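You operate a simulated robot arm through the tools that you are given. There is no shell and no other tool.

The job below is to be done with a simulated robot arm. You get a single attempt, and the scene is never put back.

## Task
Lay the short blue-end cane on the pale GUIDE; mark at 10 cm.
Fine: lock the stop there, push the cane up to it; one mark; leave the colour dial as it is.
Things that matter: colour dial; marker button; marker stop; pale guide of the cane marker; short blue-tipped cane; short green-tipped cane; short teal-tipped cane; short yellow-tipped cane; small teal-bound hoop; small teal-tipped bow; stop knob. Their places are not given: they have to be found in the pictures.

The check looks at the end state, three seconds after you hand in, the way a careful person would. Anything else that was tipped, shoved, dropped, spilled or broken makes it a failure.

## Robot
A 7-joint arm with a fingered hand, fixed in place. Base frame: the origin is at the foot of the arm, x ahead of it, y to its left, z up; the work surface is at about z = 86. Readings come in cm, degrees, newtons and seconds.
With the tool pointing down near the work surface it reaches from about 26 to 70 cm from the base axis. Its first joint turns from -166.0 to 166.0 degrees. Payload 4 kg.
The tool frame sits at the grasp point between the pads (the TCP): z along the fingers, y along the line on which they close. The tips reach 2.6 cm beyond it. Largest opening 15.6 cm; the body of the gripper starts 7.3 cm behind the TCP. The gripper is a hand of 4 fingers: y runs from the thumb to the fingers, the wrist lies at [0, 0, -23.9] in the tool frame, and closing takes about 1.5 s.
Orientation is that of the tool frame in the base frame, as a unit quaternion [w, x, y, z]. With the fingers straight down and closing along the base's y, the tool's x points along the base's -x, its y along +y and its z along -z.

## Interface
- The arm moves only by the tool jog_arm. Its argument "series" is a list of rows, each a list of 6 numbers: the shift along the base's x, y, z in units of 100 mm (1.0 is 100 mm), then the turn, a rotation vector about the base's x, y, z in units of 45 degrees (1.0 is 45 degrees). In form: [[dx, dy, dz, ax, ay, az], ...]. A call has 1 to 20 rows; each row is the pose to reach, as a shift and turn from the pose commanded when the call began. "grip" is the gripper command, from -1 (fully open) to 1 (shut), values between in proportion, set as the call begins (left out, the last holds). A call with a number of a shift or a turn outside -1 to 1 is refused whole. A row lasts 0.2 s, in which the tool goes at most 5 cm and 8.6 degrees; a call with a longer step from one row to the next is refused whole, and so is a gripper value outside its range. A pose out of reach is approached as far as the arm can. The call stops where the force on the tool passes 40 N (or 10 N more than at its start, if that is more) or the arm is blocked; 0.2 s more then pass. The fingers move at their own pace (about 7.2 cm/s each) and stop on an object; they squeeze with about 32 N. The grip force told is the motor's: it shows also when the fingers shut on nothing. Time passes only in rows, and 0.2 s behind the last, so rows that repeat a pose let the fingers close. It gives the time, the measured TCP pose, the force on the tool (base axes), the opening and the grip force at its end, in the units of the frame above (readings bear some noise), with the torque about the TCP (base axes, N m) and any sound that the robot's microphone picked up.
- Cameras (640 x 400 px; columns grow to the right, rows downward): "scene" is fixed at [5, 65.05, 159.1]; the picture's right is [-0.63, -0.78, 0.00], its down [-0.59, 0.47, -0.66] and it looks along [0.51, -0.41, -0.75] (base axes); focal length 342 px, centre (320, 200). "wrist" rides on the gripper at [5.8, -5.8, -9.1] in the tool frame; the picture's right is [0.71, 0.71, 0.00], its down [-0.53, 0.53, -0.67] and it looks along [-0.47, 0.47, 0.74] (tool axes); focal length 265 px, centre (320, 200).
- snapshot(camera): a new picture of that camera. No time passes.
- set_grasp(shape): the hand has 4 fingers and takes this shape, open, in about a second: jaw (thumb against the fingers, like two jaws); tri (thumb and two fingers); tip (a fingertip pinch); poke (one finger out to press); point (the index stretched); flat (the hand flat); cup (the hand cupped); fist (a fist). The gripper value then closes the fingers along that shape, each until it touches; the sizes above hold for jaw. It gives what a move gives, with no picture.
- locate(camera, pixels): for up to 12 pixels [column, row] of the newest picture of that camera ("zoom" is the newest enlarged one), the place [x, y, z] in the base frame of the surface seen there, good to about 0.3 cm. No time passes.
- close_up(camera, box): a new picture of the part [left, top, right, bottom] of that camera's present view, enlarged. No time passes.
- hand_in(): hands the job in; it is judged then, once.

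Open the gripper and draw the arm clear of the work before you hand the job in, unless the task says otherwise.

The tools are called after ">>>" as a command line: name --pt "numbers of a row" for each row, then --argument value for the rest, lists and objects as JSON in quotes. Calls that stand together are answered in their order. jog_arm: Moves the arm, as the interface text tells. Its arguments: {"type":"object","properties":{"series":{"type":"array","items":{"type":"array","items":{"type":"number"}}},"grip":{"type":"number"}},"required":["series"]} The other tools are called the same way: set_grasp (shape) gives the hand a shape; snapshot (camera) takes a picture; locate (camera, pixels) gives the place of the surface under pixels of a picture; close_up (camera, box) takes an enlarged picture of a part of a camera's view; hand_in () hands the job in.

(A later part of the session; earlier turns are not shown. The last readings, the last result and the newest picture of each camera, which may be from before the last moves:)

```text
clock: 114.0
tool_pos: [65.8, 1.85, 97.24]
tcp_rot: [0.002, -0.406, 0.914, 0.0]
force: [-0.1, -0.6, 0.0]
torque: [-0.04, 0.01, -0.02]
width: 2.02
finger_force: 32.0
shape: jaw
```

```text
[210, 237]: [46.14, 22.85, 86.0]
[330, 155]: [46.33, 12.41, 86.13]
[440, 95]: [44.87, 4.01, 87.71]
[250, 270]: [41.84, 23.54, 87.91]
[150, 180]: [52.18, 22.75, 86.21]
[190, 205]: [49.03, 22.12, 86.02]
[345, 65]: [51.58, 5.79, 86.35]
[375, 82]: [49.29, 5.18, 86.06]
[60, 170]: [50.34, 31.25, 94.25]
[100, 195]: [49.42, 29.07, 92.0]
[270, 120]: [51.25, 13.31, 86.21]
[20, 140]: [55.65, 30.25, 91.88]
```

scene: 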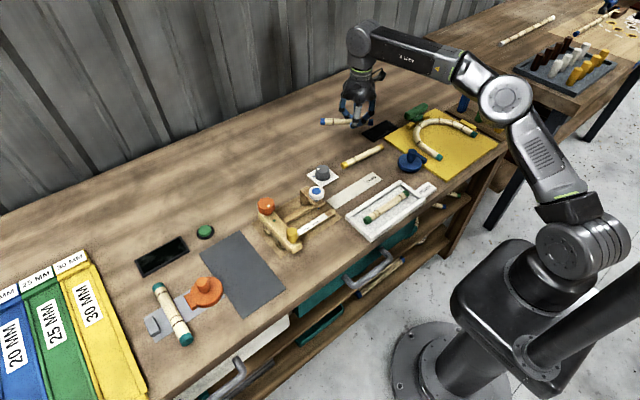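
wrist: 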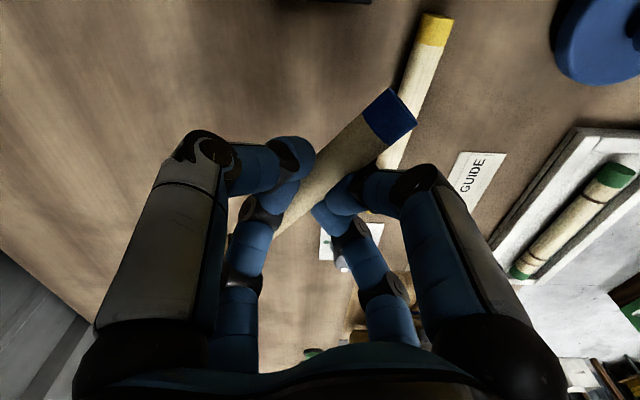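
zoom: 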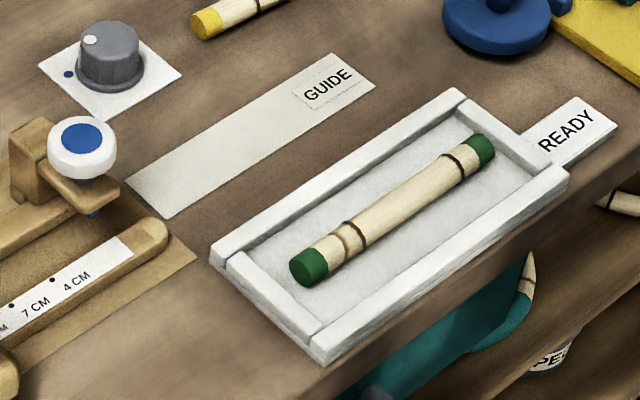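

The tray's wall is at x ≤ 45.5, well clear of the guide line x = 51.25. I carry the cane over while turning it +39.5° to lie along y, staying at z ≈ 99.

>>> jog_arm --pt "-0.18 0.14 0.1 0 0 0.176" --pt "-0.36 0.28 0.2 0 0 0.352" --pt "-0.54 0.42 0.2 0 0 0.528" --pt "-0.72 0.56 0.2 0 0 0.704" --pt "-0.9 0.7 0.2 0 0 0.878" --pt "-0.9 0.7 0.2 0 0 0.878"

>>> jog_arm --pt "-0.25 0.2 0 0 0 0" --pt "-0.5 0.35 0 0 0 0" --pt "-0.56 0.37 -0.1 0 0 0" --pt "-0.56 0.37 -0.2 0 0 0" --pt "-0.56 0.37 -0.2 0 0 0"

>>> close_up --camera "scene" --box '[280, 110, 440, 230]'

>>> snapshot --camera "wrist"

```text
clock: 115.4
tool_pos: [56.67, 8.97, 99.19]
tcp_rot: [0.002, -0.692, 0.722, 0.001]
force: [0.3, -0.8, -0.5]
torque: [-0.01, 0.0, 0.0]
width: 1.98
finger_force: 32.0
shape: jaw
```

```text
clock: 116.6
tool_pos: [51.17, 12.5, 97.31]
tcp_rot: [0.002, -0.691, 0.723, 0.0]
force: [0.0, 0.1, 0.5]
torque: [0.01, -0.02, 0.0]
width: 1.98
finger_force: 31.9
shape: jaw
```

```text
3.33 times, centred on (360, 170) of scene
```

zoom: 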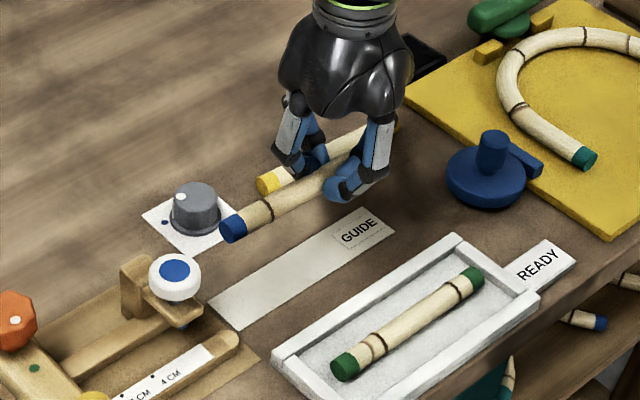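

```text
taken
```

wrist: 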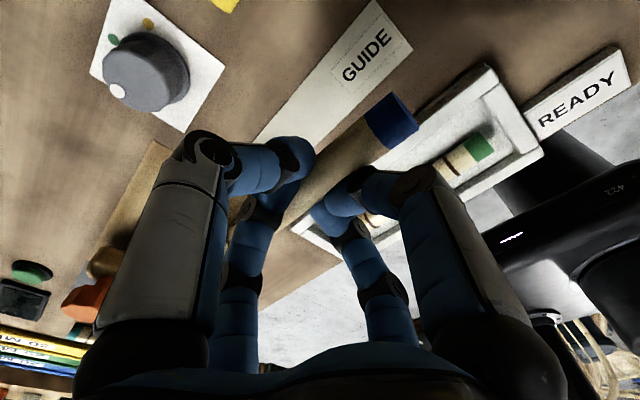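

I measure the cane's line again from the scene zoom: front end (232,228) and ridge points.

>>> locate --camera "zoom" --pixels '[[225, 222], [232, 232], [240, 236], [240, 215], [255, 207], [275, 198], [290, 192], [305, 186], [320, 180]]'

>>> locate --camera "wrist" --pixels '[[395, 105], [385, 125], [410, 120], [370, 140], [350, 160], [330, 170]]'

```text
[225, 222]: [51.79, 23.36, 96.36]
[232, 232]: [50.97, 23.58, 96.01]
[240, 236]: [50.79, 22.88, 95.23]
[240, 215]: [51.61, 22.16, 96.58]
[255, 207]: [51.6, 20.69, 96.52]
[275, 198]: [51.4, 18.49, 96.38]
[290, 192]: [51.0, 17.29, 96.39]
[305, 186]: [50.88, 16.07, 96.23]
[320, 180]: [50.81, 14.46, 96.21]
```

```text
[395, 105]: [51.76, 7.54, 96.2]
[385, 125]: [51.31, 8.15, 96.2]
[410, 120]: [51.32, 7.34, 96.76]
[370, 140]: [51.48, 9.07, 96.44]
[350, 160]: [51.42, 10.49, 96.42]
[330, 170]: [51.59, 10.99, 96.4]
```

The cane is along y with its front end at y ≈ 23.4 and its line at x ≈ 51.35. I lower it onto the guide, shifting -0.15 cm in x, watching for contact.

>>> jog_arm --pt "-0.015 0 -0.25 0 0 0" --pt "-0.015 0 -0.5 0 0 0" --pt "-0.015 0 -0.65 0 0 0" --pt "-0.015 0 -0.74 0 0 0" --pt "-0.015 0 -0.79 0 0 0" --pt "-0.015 0 -0.81 0 0 0" --pt "-0.015 0 -0.82 0 0 0"

>>> close_up --camera "scene" --box '[280, 110, 440, 230]'

```text
clock: 118.2
tool_pos: [51.04, 12.55, 88.93]
tcp_rot: [0.002, -0.691, 0.723, 0.001]
force: [-0.2, -0.9, -1.3]
torque: [0.01, -0.01, 0.01]
width: 1.97
finger_force: 32.0
shape: jaw
```

```text
3.33 times, centred on (360, 170) of scene
```

zoom: 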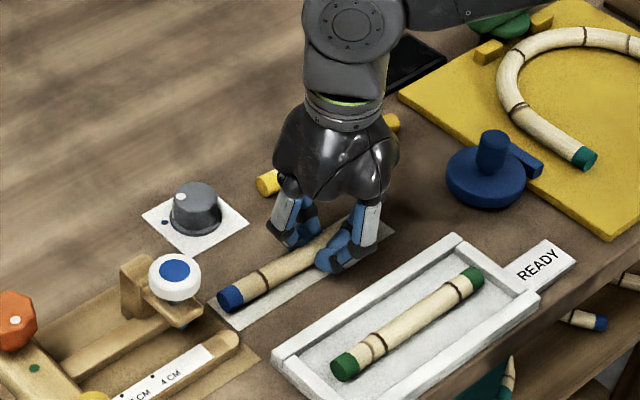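

At TCP z = 88.9 there is hardly any contact force. I check the cane's height at its front end.

>>> locate --camera "zoom" --pixels '[[228, 297], [235, 305], [240, 285], [260, 275], [280, 265], [300, 255], [222, 300], [232, 310]]'

```text
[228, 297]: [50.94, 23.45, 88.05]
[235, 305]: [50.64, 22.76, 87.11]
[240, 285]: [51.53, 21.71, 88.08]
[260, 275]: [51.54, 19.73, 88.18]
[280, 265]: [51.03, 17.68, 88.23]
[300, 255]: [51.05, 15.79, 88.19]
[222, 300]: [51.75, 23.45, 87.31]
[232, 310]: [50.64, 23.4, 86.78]
```

The cane's top is at 88.1-88.2, so it rests on the guide. I raise it 0.3 cm and slide it +y into the channel by 7 cm while holding it.

>>> jog_arm --pt "0 0 0.03 0 0 0" --pt "0 0.1 0.03 0 0 0" --pt "0 0.2 0.03 0 0 0" --pt "0 0.3 0.03 0 0 0" --pt "0 0.4 0.03 0 0 0" --pt "0 0.5 0.03 0 0 0" --pt "0 0.6 0.03 0 0 0" --pt "0 0.7 0.03 0 0 0" --pt "0 0.7 0.03 0 0 0"

>>> close_up --camera "scene" --box '[250, 120, 410, 250]'

```text
clock: 120.2
tool_pos: [50.98, 19.64, 89.25]
tcp_rot: [0.003, -0.69, 0.724, 0.001]
force: [-0.7, -1.4, -0.3]
torque: [0.0, 0.0, -0.03]
width: 1.97
finger_force: 31.8
shape: jaw
```

```text
3.08 times, centred on (330, 185) of scene
```

zoom: 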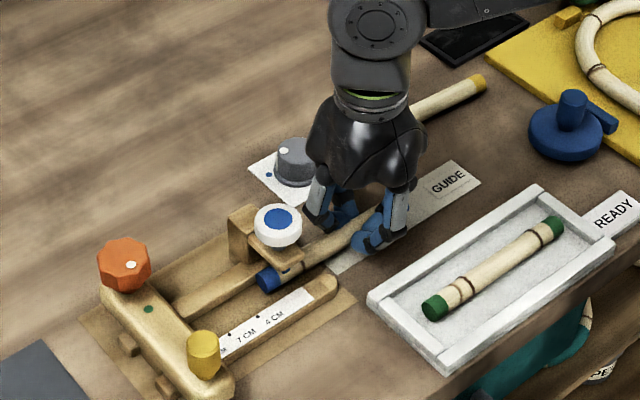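

The front end is in the channel under the pen arm without contact. I lower the cane 0.3 cm and open the fingers moderately.

>>> jog_arm --pt "0 0 -0.015 0 0 0" --pt "0 0 -0.03 0 0 0" --pt "0 0 -0.035 0 0 0"

>>> close_up --camera "scene" --box '[290, 170, 350, 220]'

```text
clock: 121.0
tool_pos: [51.01, 19.59, 89.04]
tcp_rot: [0.001, -0.691, 0.723, 0.001]
force: [0.9, 0.9, 0.2]
torque: [0.01, 0.01, -0.03]
width: 1.99
finger_force: 32.5
shape: jaw
```

```text
8.00 times, centred on (320, 195) of scene
```

zoom: 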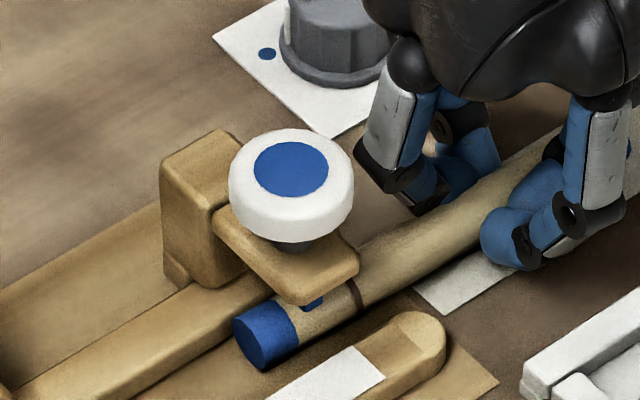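

The cane lies under the pen. I locate its front end and the two rails' inner edges to check it is centred.

>>> locate --camera "zoom" --pixels '[[240, 330], [262, 340], [285, 345], [280, 305], [330, 300], [380, 265], [200, 330], [170, 330], [330, 370], [300, 390], [310, 303], [400, 340]]'

```text
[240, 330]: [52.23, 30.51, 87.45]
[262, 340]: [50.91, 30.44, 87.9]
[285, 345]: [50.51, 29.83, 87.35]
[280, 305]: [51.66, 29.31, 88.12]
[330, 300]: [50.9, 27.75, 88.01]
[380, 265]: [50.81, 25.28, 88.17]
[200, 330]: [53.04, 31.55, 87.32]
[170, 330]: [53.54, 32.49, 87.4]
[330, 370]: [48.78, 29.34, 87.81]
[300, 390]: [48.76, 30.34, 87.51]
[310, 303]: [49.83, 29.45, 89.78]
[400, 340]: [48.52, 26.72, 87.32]
```

The cane is between the rails (x 50.4-52.2). I open the fingers to about 5 cm to release it.

>>> jog_arm --pt "0 0 0 0 0 0" --pt "0 0 0 0 0 0" --pt "0 0 0 0 0 0" --pt "0 0 0 0 0 0" --pt "0 0 0 0 0 0" --grip 0.3

>>> snapshot --camera "wrist"

>>> close_up --camera "scene" --box '[270, 130, 400, 230]'

```text
clock: 122.2
tool_pos: [51.06, 19.61, 89.01]
tcp_rot: [0.001, -0.69, 0.724, 0.001]
force: [3.6, -0.3, 1.4]
torque: [-0.02, -0.03, -0.45]
width: 5.29
finger_force: 0.0
shape: jaw
```

```text
taken
```

wrist: 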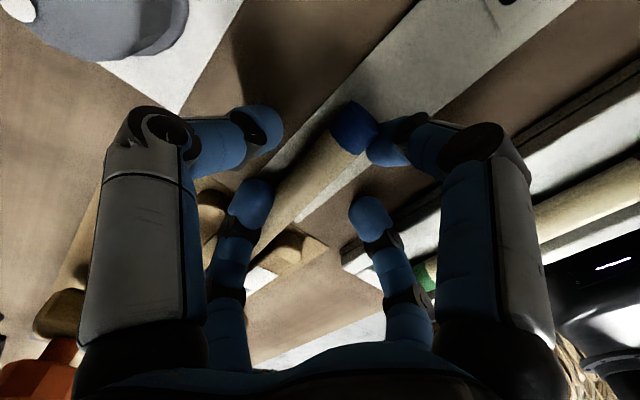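

```text
4.00 times, centred on (335, 180) of scene
```

zoom: 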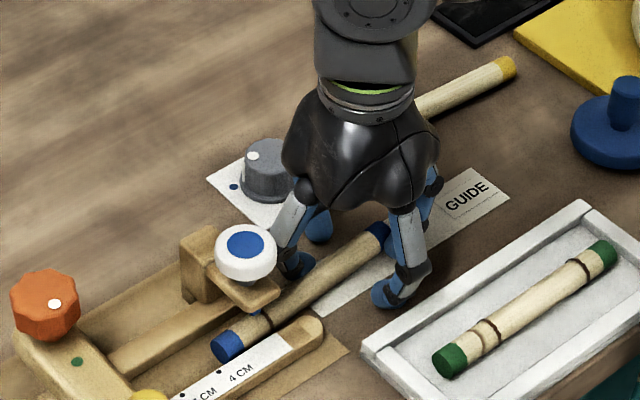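

The fingers opened; one finger touches the cane's rear side lightly. I lift straight up slowly and look.

>>> jog_arm --pt "0 0 0.05 0 0 0" --pt "0 0 0.12 0 0 0" --pt "0 0 0.25 0 0 0" --pt "0 0 0.4 0 0 0" --pt "0 0 0.6 0 0 0" --pt "0 0 0.8 0 0 0"

>>> snapshot --camera "wrist"

>>> close_up --camera "scene" --box '[270, 130, 400, 230]'

```text
clock: 123.6
tool_pos: [50.97, 19.58, 97.02]
tcp_rot: [0.0, -0.691, 0.722, 0.0]
force: [-0.5, 0.1, -0.1]
torque: [-0.04, -0.03, -0.01]
width: 5.49
finger_force: 0.0
shape: jaw
```

```text
taken
```

wrist: 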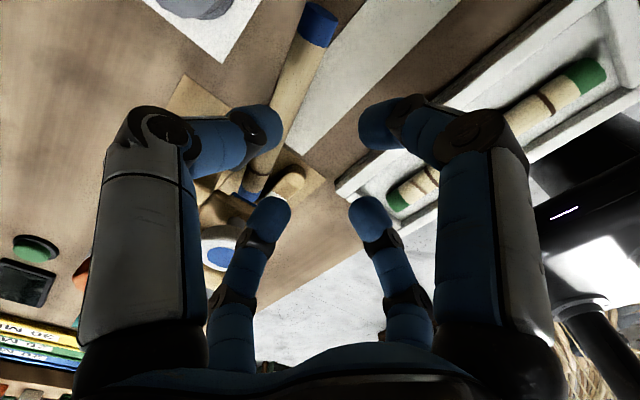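

```text
4.00 times, centred on (335, 180) of scene
```

zoom: 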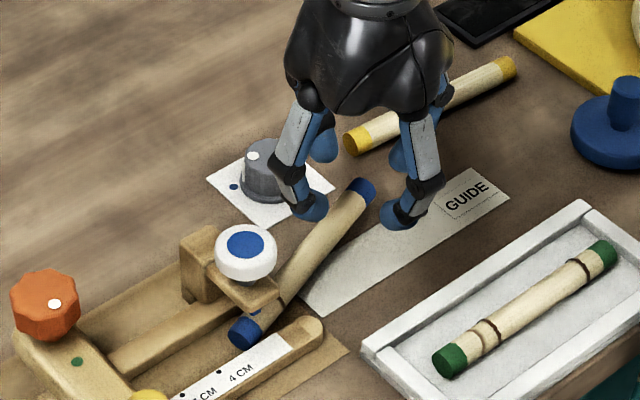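

The cane's rear end swung towards +x as the fingers opened; it lies askew with the front end still in the channel. I locate its ends.

>>> locate --camera "zoom" --pixels '[[360, 182], [372, 195], [352, 205], [330, 230], [300, 262], [240, 325], [250, 340], [235, 335], [333, 188], [260, 320]]'

>>> close_up --camera "scene" --box '[300, 160, 380, 220]'

```text
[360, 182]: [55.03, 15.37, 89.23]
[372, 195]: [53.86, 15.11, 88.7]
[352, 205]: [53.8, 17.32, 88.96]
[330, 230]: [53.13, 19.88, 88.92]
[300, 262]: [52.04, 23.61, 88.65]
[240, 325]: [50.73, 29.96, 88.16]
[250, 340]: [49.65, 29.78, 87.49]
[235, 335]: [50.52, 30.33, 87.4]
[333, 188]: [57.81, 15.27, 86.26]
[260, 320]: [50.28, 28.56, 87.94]
```

```text
6.67 times, centred on (340, 190) of scene
```

zoom: 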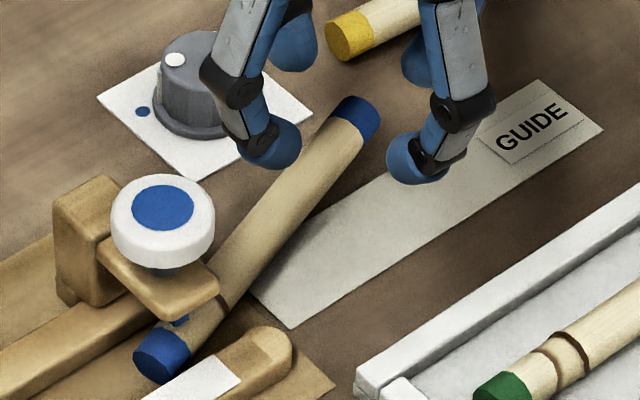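

The cane leans at about 14° with its rear end raised near (54.5, 15). I let it settle and draw the hand aside, then look again.

>>> jog_arm --pt "-0.1 -0.2 0.1 0 0 0" --pt "-0.2 -0.5 0.3 0 0 0" --pt "-0.3 -0.8 0.5 0 0 0" --pt "-0.3 -1.0 0.7 0 0 0" --pt "-0.3 -1.0 0.7 0 0 0" --pt "-0.3 -1.0 0.7 0 0 0" --pt "-0.3 -1.0 0.7 0 0 0"

>>> close_up --camera "scene" --box '[290, 155, 400, 225]'

>>> snapshot --camera "wrist"

```text
clock: 125.2
tool_pos: [48.06, 9.57, 103.83]
tcp_rot: [0.002, -0.691, 0.723, 0.001]
force: [0.1, 0.2, 0.4]
torque: [0.01, -0.03, 0.01]
width: 5.46
finger_force: 0.1
shape: jaw
```

```text
5.71 times, centred on (345, 190) of scene
```

zoom: 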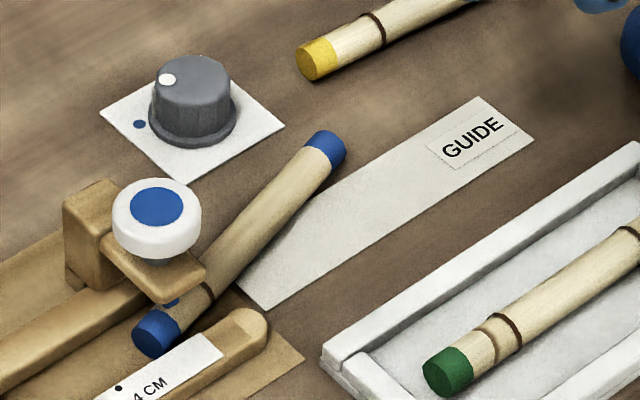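

```text
taken
```

wrist: 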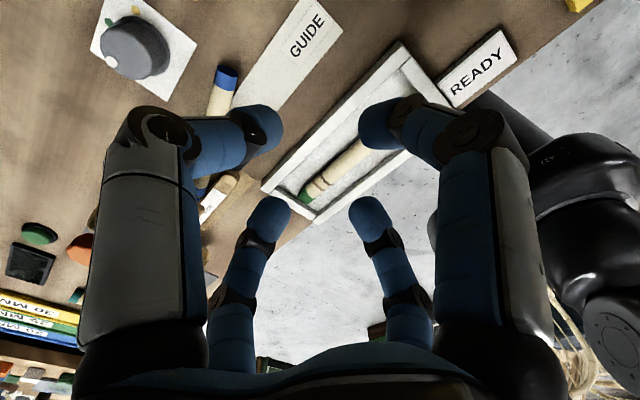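

Now the cane is in clear view. I locate its ridge for height and direction.

>>> locate --camera "zoom" --pixels '[[322, 135], [335, 150], [318, 160], [300, 180], [280, 200], [255, 230], [225, 258], [205, 275], [160, 320], [150, 340], [170, 345], [240, 210]]'

```text
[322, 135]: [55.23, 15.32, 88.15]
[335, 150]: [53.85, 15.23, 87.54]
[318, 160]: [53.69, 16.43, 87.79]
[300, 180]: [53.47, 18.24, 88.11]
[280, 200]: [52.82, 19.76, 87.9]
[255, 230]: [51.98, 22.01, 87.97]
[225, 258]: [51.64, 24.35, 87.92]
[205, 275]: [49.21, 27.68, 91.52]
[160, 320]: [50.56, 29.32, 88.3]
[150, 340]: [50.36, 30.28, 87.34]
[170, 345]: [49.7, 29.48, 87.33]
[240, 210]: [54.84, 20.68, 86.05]
```

It has settled flat, from (54.4, 15.1) to (50.3, 30.2). I look at the "point" shape in the air as a slim pusher.

>>> set_grasp --shape "point"

>>> snapshot --camera "wrist"

>>> close_up --camera "scene" --box '[340, 80, 500, 180]'

```text
clock: 126.1
tool_pos: [47.97, 9.59, 103.77]
tcp_rot: [0.002, -0.691, 0.723, 0.0]
force: [-0.7, -0.6, 0.4]
torque: [0.0, 0.05, -0.03]
width: 0.0
finger_force: 0.1
shape: point
```

```text
taken
```

wrist: 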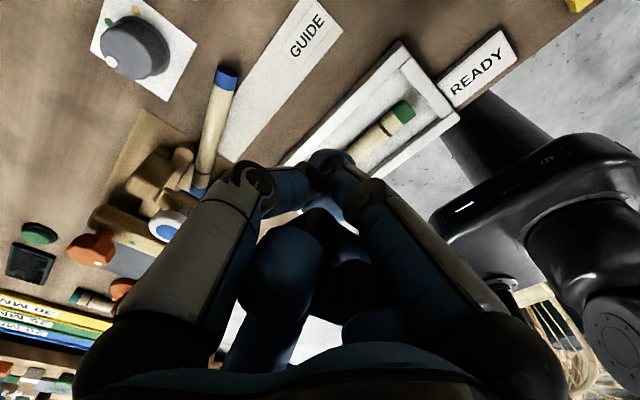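

```text
4.00 times, centred on (420, 130) of scene
```

zoom: 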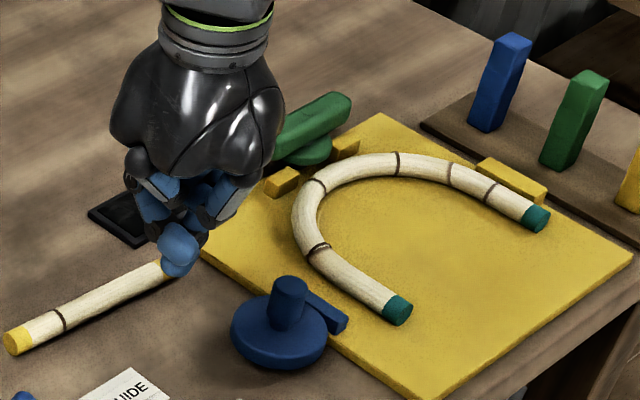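

The point shape makes a compact stylus. I locate its tip (180,268) and nearby knuckles for its true size.

>>> locate --camera "zoom" --pixels '[[180, 272], [176, 255], [165, 245], [190, 240], [150, 225], [150, 200], [220, 200], [235, 175], [140, 180], [205, 215]]'

>>> close_up --camera "scene" --box '[360, 110, 410, 155]'

```text
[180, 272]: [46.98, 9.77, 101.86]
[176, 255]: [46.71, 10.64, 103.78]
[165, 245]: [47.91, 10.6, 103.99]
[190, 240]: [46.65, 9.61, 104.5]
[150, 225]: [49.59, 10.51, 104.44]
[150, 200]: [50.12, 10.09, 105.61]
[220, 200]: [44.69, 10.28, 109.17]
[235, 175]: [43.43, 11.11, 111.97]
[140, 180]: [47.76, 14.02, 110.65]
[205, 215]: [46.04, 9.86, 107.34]
```

```text
8.89 times, centred on (385, 132) of scene
```

zoom: 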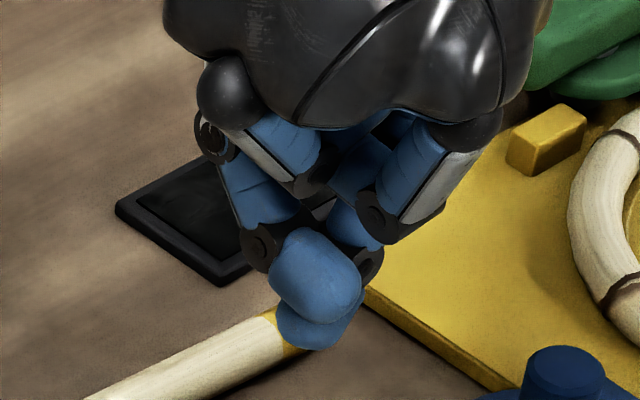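

The point shape is slim below the TCP. To straighten the cane I will first use the jaw as a loose cage: fingers in pairs on both sides, not squeezing. I reshape to jaw and measure the dial's extent for clearance.

>>> set_grasp --shape "jaw"

>>> close_up --camera "scene" --box '[290, 155, 400, 225]'

>>> locate --camera "zoom" --pixels '[[193, 75], [155, 85], [232, 85], [150, 120], [190, 148], [236, 125], [190, 140], [325, 140], [345, 148], [322, 165], [155, 335], [290, 190]]'

```text
clock: 127.0
tool_pos: [48.01, 9.67, 103.8]
tcp_rot: [0.003, -0.691, 0.723, 0.0]
force: [-1.0, 0.3, -0.5]
torque: [0.01, 0.02, 0.02]
width: 15.6
finger_force: 0.1
shape: jaw
```

```text
5.71 times, centred on (345, 190) of scene
```

zoom: 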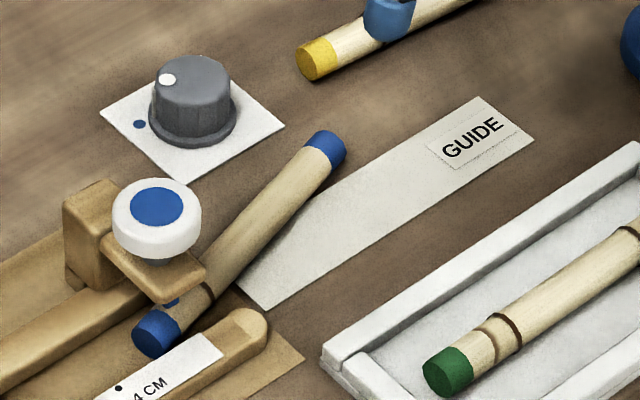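

```text
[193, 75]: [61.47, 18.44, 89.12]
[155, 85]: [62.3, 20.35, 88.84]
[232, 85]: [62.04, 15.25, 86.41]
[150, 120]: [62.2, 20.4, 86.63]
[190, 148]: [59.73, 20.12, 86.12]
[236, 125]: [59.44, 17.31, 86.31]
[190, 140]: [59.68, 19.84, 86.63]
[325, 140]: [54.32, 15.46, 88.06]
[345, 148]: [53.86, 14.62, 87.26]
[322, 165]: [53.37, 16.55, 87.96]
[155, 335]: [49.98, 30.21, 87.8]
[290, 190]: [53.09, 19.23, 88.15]
```

The dial is at (61.2, 18.8), farther than I thought, so the slim point shape can push the rear end sideways directly. I set point and move beside the cane's rear end at (57.0, 16.0).

>>> set_grasp --shape "point"

>>> jog_arm --pt "0.3 0.2 0 0 0 0" --pt "0.6 0.4 -0.1 0 0 0" --pt "0.9 0.63 -0.3 0 0 0" --pt "0.9 0.63 -0.6 0 0 0" --pt "0.9 0.63 -0.6 0 0 0"

>>> snapshot --camera "wrist"

>>> close_up --camera "scene" --box '[290, 130, 400, 225]'

```text
clock: 127.9
tool_pos: [47.96, 9.6, 103.83]
tcp_rot: [0.002, -0.692, 0.722, 0.001]
force: [0.4, -0.3, 0.0]
torque: [0.03, 0.0, 0.03]
width: 15.02
finger_force: 0.0
shape: point
```

```text
clock: 129.1
tool_pos: [57.05, 16.0, 98.0]
tcp_rot: [0.002, -0.69, 0.724, 0.0]
force: [0.3, 0.4, 0.0]
torque: [-0.02, 0.03, -0.02]
width: 15.0
finger_force: 0.0
shape: point
```

```text
taken
```

wrist: 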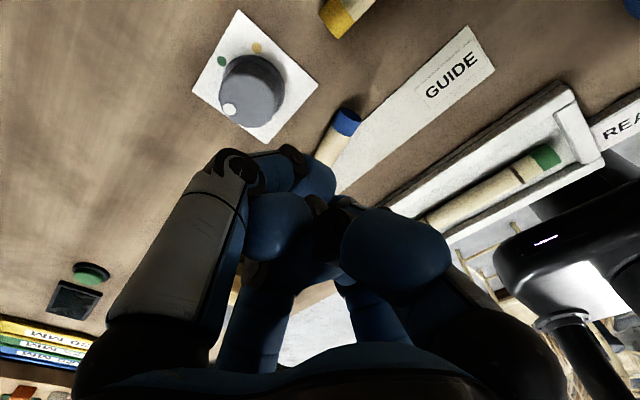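

```text
4.21 times, centred on (345, 178) of scene
```

zoom: 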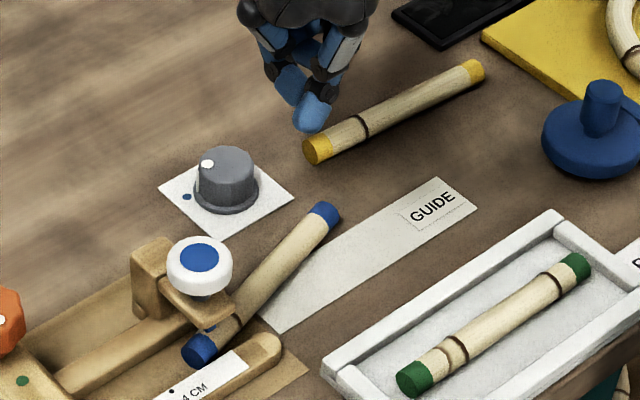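

The finger tip appears at (310,125) in the zoom. I locate it relative to the TCP before descending.

>>> locate --camera "zoom" --pixels '[[312, 130], [300, 122], [325, 115], [312, 115], [315, 100], [290, 90], [285, 70], [340, 60]]'

>>> close_up --camera "scene" --box '[330, 125, 390, 165]'

```text
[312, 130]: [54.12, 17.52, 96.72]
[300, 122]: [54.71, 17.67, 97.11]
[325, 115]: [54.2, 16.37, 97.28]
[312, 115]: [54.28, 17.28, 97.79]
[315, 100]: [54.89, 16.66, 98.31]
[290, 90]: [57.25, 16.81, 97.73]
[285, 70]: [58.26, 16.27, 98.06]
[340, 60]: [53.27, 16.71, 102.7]
```

```text
10.00 times, centred on (360, 145) of scene
```

zoom: 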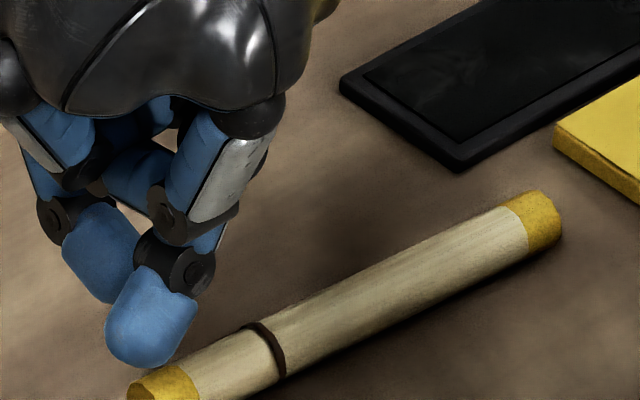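

The finger pose depends on the grip value. I set the grip to 1 (shut) to get the compact stylus and check it.

>>> jog_arm --pt "0 0 0 0 0 0" --pt "0 0 0 0 0 0" --pt "0 0 0 0 0 0" --pt "0 0 0 0 0 0" --pt "0 0 0 0 0 0" --pt "0 0 0 0 0 0" --pt "0 0 0 0 0 0" --pt "0 0 0 0 0 0" --grip 1.0

>>> snapshot --camera "wrist"

>>> close_up --camera "scene" --box '[330, 125, 390, 165]'

```text
clock: 130.9
tool_pos: [56.97, 15.86, 97.85]
tcp_rot: [0.002, -0.691, 0.723, 0.0]
force: [-0.5, 0.3, -0.7]
torque: [-0.01, -0.01, -0.05]
width: 15.01
finger_force: 0.0
shape: point
```

```text
taken
```

wrist: 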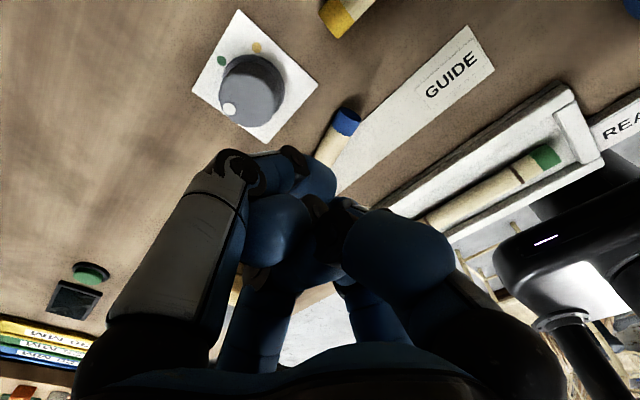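

```text
10.00 times, centred on (360, 145) of scene
```

zoom: 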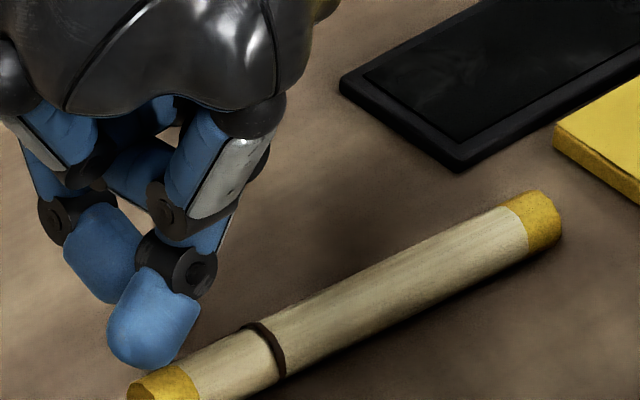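

That variant is stuck half open. I try the poke shape instead, which earlier put the thumb tip right on the tool axis.

>>> set_grasp --shape "jaw"

>>> jog_arm --pt "0 0 0 0 0 0" --pt "0 0 0 0 0 0" --pt "0 0 0 0 0 0" --pt "0 0 0 0 0 0" --pt "0 0 0 0 0 0" --grip 0.3

>>> set_grasp --shape "poke"

>>> snapshot --camera "wrist"

>>> close_up --camera "scene" --box '[330, 110, 390, 165]'

```text
clock: 131.8
tool_pos: [56.89, 15.99, 97.88]
tcp_rot: [0.002, -0.691, 0.723, 0.001]
force: [0.2, 0.3, 0.2]
torque: [-0.03, 0.01, 0.02]
width: 15.57
finger_force: 0.1
shape: jaw
```

```text
clock: 133.0
tool_pos: [56.99, 15.82, 97.95]
tcp_rot: [0.002, -0.691, 0.723, 0.001]
force: [0.8, -0.1, -0.7]
torque: [-0.05, 0.01, -0.02]
width: 5.51
finger_force: 0.0
shape: jaw
```

```text
clock: 133.9
tool_pos: [56.96, 15.82, 97.88]
tcp_rot: [0.002, -0.691, 0.723, 0.001]
force: [-0.1, 0.2, 0.1]
torque: [0.0, -0.01, 0.0]
width: 0.0
finger_force: 0.1
shape: poke
```

```text
taken
```

wrist: 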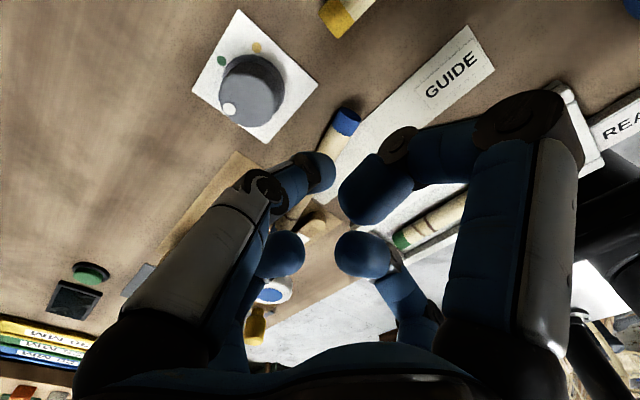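

```text
7.27 times, centred on (360, 138) of scene
```

zoom: 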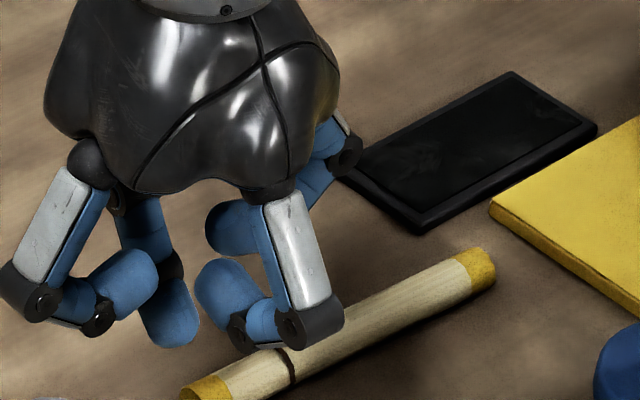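

In poke the thumb tip at (170,335) is lowest, but knuckles are near. I locate tip and knuckles to know the clearance.

>>> locate --camera "zoom" --pixels '[[172, 343], [165, 325], [190, 330], [98, 325], [40, 305], [15, 280], [245, 338], [310, 330], [225, 290], [120, 290], [235, 235], [345, 160]]'

```text
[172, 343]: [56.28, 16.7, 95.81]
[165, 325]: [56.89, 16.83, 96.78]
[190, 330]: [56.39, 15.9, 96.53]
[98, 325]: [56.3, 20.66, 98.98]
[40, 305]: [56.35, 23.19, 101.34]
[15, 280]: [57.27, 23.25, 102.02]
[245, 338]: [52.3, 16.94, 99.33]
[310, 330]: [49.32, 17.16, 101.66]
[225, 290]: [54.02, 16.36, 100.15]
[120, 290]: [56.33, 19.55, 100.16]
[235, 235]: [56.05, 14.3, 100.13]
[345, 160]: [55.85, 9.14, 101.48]
```

Only the thumb tip reaches below the TCP (radius ~0.85 cm, bottom at TCP-2.5). I go down beside the cane's rear end at (56.9, 15.6) to TCP z = 89.2.

>>> jog_arm --pt "0 -0.02 -0.3 0 0 0" --pt "0 -0.02 -0.6 0 0 0" --pt "0 -0.02 -0.75 0 0 0" --pt "0 -0.02 -0.84 0 0 0" --pt "0 -0.02 -0.87 0 0 0" --pt "0 -0.02 -0.87 0 0 0"

>>> close_up --camera "scene" --box '[290, 130, 400, 225]'

>>> snapshot --camera "wrist"

```text
clock: 135.3
tool_pos: [57.0, 15.7, 89.24]
tcp_rot: [0.002, -0.691, 0.723, 0.001]
force: [0.0, 0.7, 0.6]
torque: [0.02, 0.0, 0.02]
width: 0.03
finger_force: 0.0
shape: poke
```

```text
4.21 times, centred on (345, 178) of scene
```

zoom: 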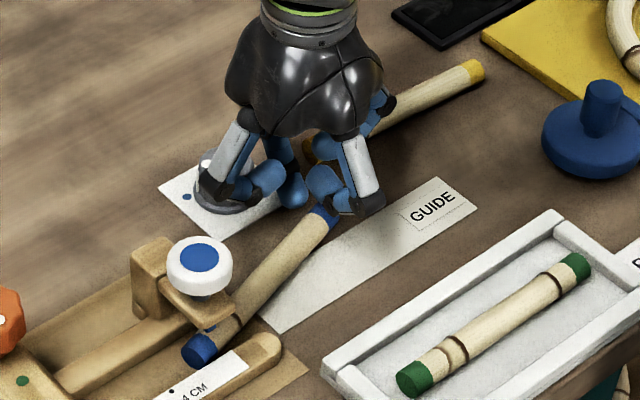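

```text
taken
```

wrist: 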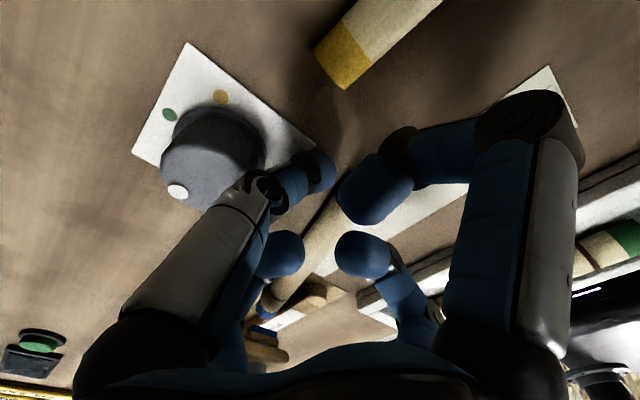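

No contact yet. I push towards -x in small steps, first 2 cm.

>>> jog_arm --pt "-0.04 0 0 0 0 0" --pt "-0.08 0 0 0 0 0" --pt "-0.12 0 0 0 0 0" --pt "-0.16 0 0 0 0 0" --pt "-0.2 0 0 0 0 0"

>>> close_up --camera "scene" --box '[290, 130, 400, 225]'

```text
clock: 136.5
tool_pos: [55.0, 15.71, 89.28]
tcp_rot: [0.002, -0.691, 0.723, 0.0]
force: [-0.2, -0.8, -0.3]
torque: [0.02, 0.01, 0.01]
width: 0.01
finger_force: 0.0
shape: poke
```

```text
4.21 times, centred on (345, 178) of scene
```

zoom: 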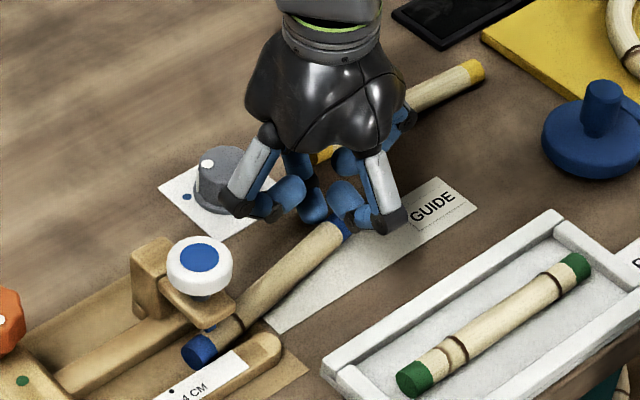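

The cane's rear end follows onto the guide. I push on by 1.6 cm.

>>> jog_arm --pt "-0.04 0 0 0 0 0" --pt "-0.08 0 0 0 0 0" --pt "-0.12 0 0 0 0 0" --pt "-0.16 0 0 0 0 0" --pt "-0.16 0 0 0 0 0"

>>> close_up --camera "scene" --box '[290, 130, 400, 225]'

>>> locate --camera "zoom" --pixels '[[350, 235], [340, 245], [320, 255], [300, 268], [280, 285], [255, 300], [200, 345], [190, 355], [210, 355]]'

```text
clock: 137.7
tool_pos: [53.3, 15.79, 89.24]
tcp_rot: [0.002, -0.692, 0.722, 0.001]
force: [1.0, 0.3, -0.1]
torque: [0.02, 0.02, 0.01]
width: 0.0
finger_force: 0.1
shape: poke
```

```text
4.21 times, centred on (345, 178) of scene
```

zoom: 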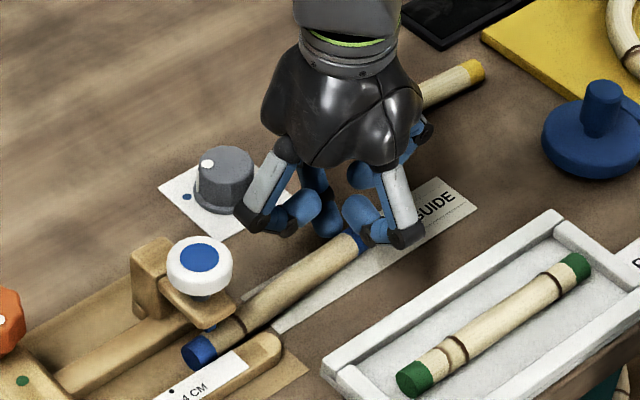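

```text
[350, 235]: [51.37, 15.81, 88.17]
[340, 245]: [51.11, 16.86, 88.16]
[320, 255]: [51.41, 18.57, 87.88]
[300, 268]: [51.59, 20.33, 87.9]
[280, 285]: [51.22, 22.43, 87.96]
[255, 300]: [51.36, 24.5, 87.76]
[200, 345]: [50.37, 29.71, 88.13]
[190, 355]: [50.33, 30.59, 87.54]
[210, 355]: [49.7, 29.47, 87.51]
```

The cane is nearly straight (x 51.4 at the rear, 50.4 at the front). I push the rear another 0.6 cm and then back away and up.

>>> jog_arm --pt "-0.03 0 0 0 0 0" --pt "-0.06 0 0 0 0 0" --pt "-0.06 0 0 0 0 0" --pt "0.05 0 0 0 0 0" --pt "0.15 -0.05 0.05 0 0 0" --pt "0.15 -0.1 0.3 0 0 0" --pt "0.15 -0.3 0.6 0 0 0" --pt "0.1 -0.7 0.8 0 0 0"

>>> close_up --camera "scene" --box '[270, 140, 400, 240]'

>>> locate --camera "zoom" --pixels '[[385, 205], [395, 215], [378, 225], [360, 225], [340, 240], [320, 255], [300, 270], [225, 325], [215, 335], [235, 337], [400, 205]]'

```text
clock: 139.5
tool_pos: [54.36, 8.72, 97.26]
tcp_rot: [0.002, -0.691, 0.723, 0.0]
force: [-0.2, -0.5, 0.7]
torque: [-0.03, -0.01, 0.02]
width: 0.0
finger_force: 0.1
shape: poke
```

```text
4.00 times, centred on (335, 190) of scene
```

zoom: 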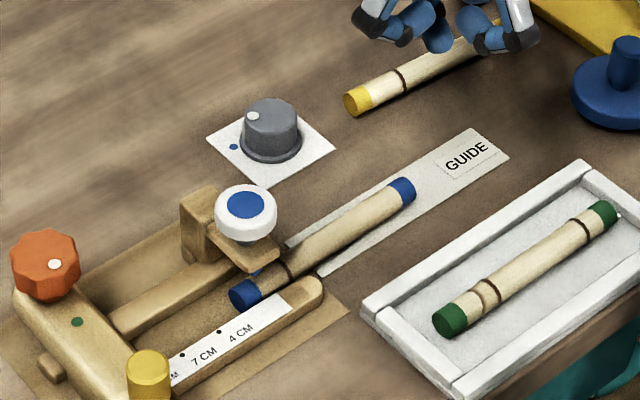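

```text
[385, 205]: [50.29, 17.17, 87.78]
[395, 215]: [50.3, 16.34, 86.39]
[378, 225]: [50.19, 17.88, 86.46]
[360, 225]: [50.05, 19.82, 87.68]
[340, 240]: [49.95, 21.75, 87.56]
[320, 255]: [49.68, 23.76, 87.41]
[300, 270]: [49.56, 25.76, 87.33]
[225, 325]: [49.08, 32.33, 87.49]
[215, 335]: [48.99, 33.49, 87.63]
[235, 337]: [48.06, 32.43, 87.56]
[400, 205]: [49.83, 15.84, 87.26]
```

The cane now lies straight on the guide and in the channel. I locate its ridge and ends properly.

>>> locate --camera "zoom" --pixels '[[397, 184], [380, 193], [360, 205], [340, 217], [320, 230], [300, 243], [285, 255], [243, 283], [238, 297], [408, 183], [412, 193], [256, 270]]'

>>> close_up --camera "scene" --box '[290, 170, 390, 225]'

```text
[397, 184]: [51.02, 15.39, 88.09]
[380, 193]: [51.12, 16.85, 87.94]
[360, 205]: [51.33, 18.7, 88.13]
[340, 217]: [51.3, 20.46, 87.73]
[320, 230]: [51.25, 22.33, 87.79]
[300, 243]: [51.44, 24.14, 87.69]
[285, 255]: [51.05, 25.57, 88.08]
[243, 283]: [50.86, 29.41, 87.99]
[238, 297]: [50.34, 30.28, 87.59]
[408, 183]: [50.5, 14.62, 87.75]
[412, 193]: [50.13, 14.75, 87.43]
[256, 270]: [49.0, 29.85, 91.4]
```

```text
6.40 times, centred on (340, 198) of scene
```

zoom: 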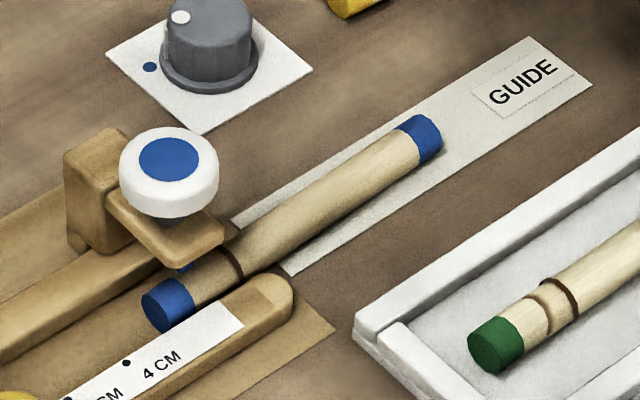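

The cane is straight at x ≈ 50.9, rear end at y ≈ 14.4. I turn the hand to yaw 45° (so curled fingers will straddle the button arm) and place the thumb tip behind the rear end.

>>> jog_arm --pt "-0.07 0.05 0 0 0 -0.188" --pt "-0.14 0.1 0 0 0 -0.376" --pt "-0.21 0.15 0 0 0 -0.564" --pt "-0.28 0.2 0 0 0 -0.752" --pt "-0.34 0.24 0 0 0 -0.94" --pt "-0.34 0.24 0 0 0 -0.94"

>>> jog_arm --pt "0 0 -0.3 0 0 0" --pt "0 0 -0.6 0 0 0" --pt "0 0 -0.75 0 0 0" --pt "0 0 -0.805 0 0 0" --pt "0 0 -0.805 0 0 0"

>>> close_up --camera "scene" --box '[280, 130, 420, 230]'

>>> snapshot --camera "wrist"

```text
clock: 140.9
tool_pos: [50.97, 11.17, 97.29]
tcp_rot: [0.002, -0.383, 0.924, 0.0]
force: [0.3, -0.5, 0.2]
torque: [0.0, 0.0, -0.03]
width: 0.0
finger_force: 0.0
shape: poke
```

```text
clock: 142.1
tool_pos: [50.94, 11.24, 89.15]
tcp_rot: [0.002, -0.383, 0.924, 0.0]
force: [0.7, -0.3, -0.3]
torque: [0.01, -0.04, -0.03]
width: 0.0
finger_force: 0.1
shape: poke
```

```text
4.00 times, centred on (350, 180) of scene
```

zoom: 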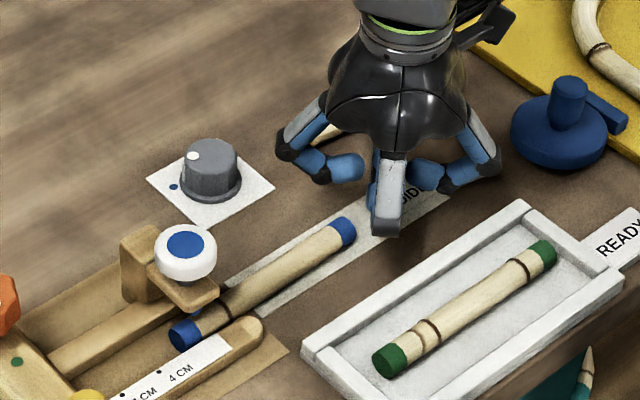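

```text
taken
```

wrist: 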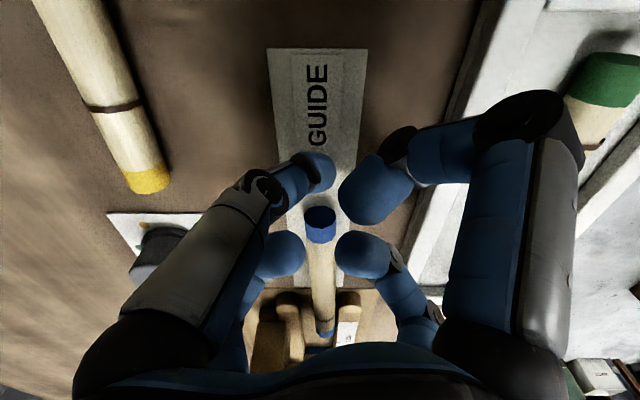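

The thumb tip is in line with the cane (both on column ~319 of the wrist view). I push +y by 5 cm and check.

>>> jog_arm --pt "0 0.06 0 0 0 0" --pt "0 0.12 0 0 0 0" --pt "0 0.18 0 0 0 0" --pt "0 0.24 0 0 0 0" --pt "0 0.3 0 0 0 0" --pt "0 0.36 0 0 0 0" --pt "0 0.42 0 0 0 0" --pt "0 0.48 0 0 0 0" --pt "0 0.5 0 0 0 0"

>>> close_up --camera "scene" --box '[260, 130, 400, 240]'

>>> snapshot --camera "wrist"

```text
clock: 144.1
tool_pos: [51.05, 16.15, 89.23]
tcp_rot: [0.001, -0.383, 0.924, 0.0]
force: [0.3, 0.2, 0.5]
torque: [-0.03, -0.01, 0.02]
width: 0.02
finger_force: 0.0
shape: poke
```

```text
3.64 times, centred on (330, 185) of scene
```

zoom: 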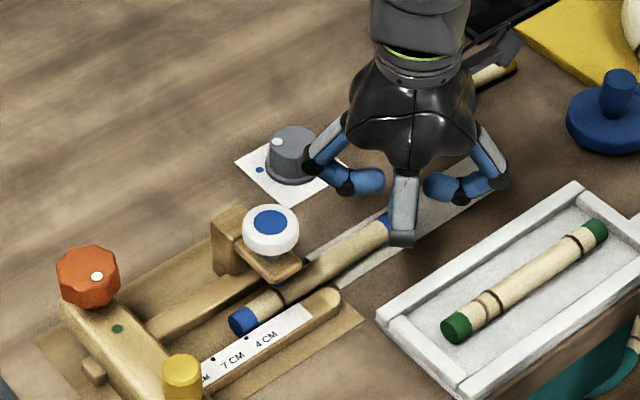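

```text
taken
```

wrist: 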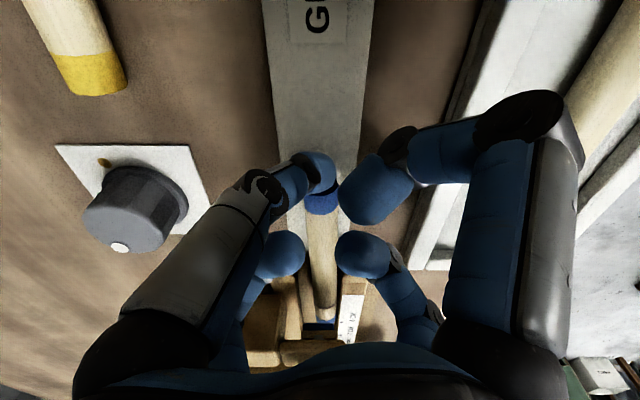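

The cane slides in straight. Before going on I locate the post and button arm faces to check the curled fingers' clearance at the end of the push.

>>> locate --camera "zoom" --pixels '[[228, 215], [215, 240], [240, 230], [245, 212], [300, 262], [290, 275], [268, 270], [290, 235], [240, 320], [385, 222], [345, 187], [405, 235]]'

>>> close_up --camera "wrist" --box '[220, 140, 420, 360]'

```text
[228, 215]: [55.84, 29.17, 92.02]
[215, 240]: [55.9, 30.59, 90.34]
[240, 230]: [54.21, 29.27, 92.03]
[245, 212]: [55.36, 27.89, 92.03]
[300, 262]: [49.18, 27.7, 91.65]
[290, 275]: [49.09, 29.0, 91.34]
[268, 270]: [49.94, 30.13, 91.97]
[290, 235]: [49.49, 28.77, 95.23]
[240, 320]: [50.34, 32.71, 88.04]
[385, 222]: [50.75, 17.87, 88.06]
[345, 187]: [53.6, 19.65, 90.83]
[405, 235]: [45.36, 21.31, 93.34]
```

```text
1.82 times, centred on (320, 250) of wrist
```

zoom: 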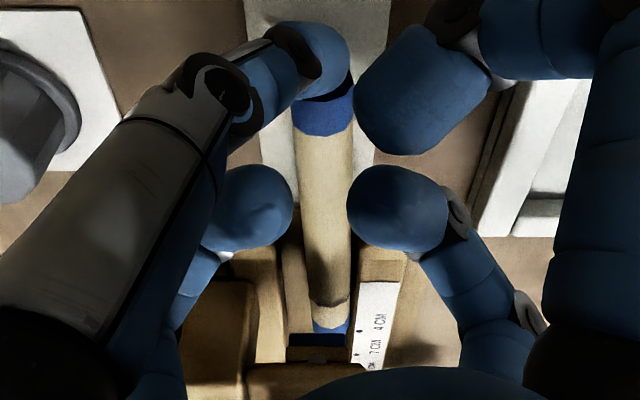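

The post (top z 92, y ≥ 27.6) will be close to a curled finger at the end of the push, so I tilt the hand 12° (fingertip forwards, palm back) to raise those fingers, keeping the tip in place.

>>> jog_arm --pt "0 -0.05 0 0.067 0 0" --pt "0 -0.06 0 0.133 0 0" --pt "0 -0.06 0 0.2 0 0" --pt "0 -0.06 0 0.267 0 0"

>>> jog_arm --pt "0 0.05 0 0 0 0" --pt "0 0.1 0 0 0 0" --pt "0 0.15 0 0 0 0" --pt "0 0.2 0 0 0 0" --pt "0 0.25 0 0 0 0" --pt "0 0.3 0 0 0 0" --pt "0 0.35 0 0 0 0"

>>> close_up --camera "scene" --box '[250, 130, 390, 240]'

>>> snapshot --camera "wrist"

```text
clock: 145.1
tool_pos: [50.84, 15.49, 89.22]
tcp_rot: [0.042, -0.381, 0.918, 0.098]
force: [0.5, 0.8, 0.1]
torque: [0.0, 0.0, -0.03]
width: 0.0
finger_force: 0.2
shape: poke
```

```text
clock: 146.7
tool_pos: [50.91, 18.91, 89.06]
tcp_rot: [0.041, -0.381, 0.919, 0.097]
force: [-0.4, 0.5, -0.3]
torque: [0.0, -0.01, 0.01]
width: 0.0
finger_force: 0.0
shape: poke
```

```text
3.64 times, centred on (320, 185) of scene
```

zoom: 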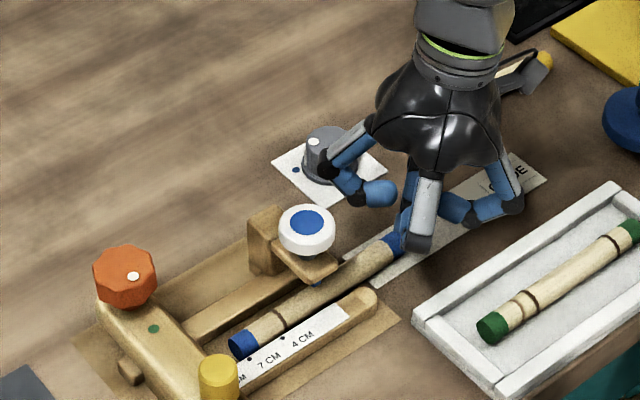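

```text
taken
```

wrist: 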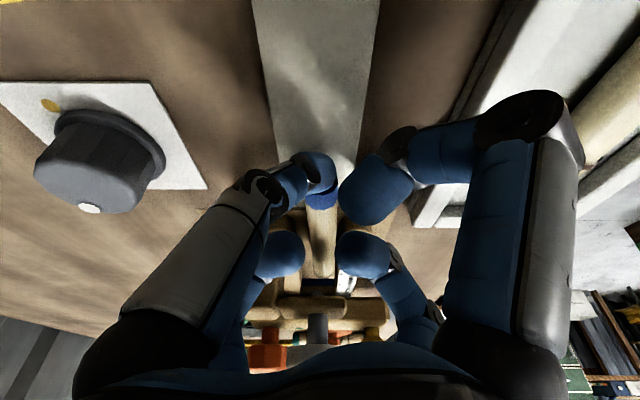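

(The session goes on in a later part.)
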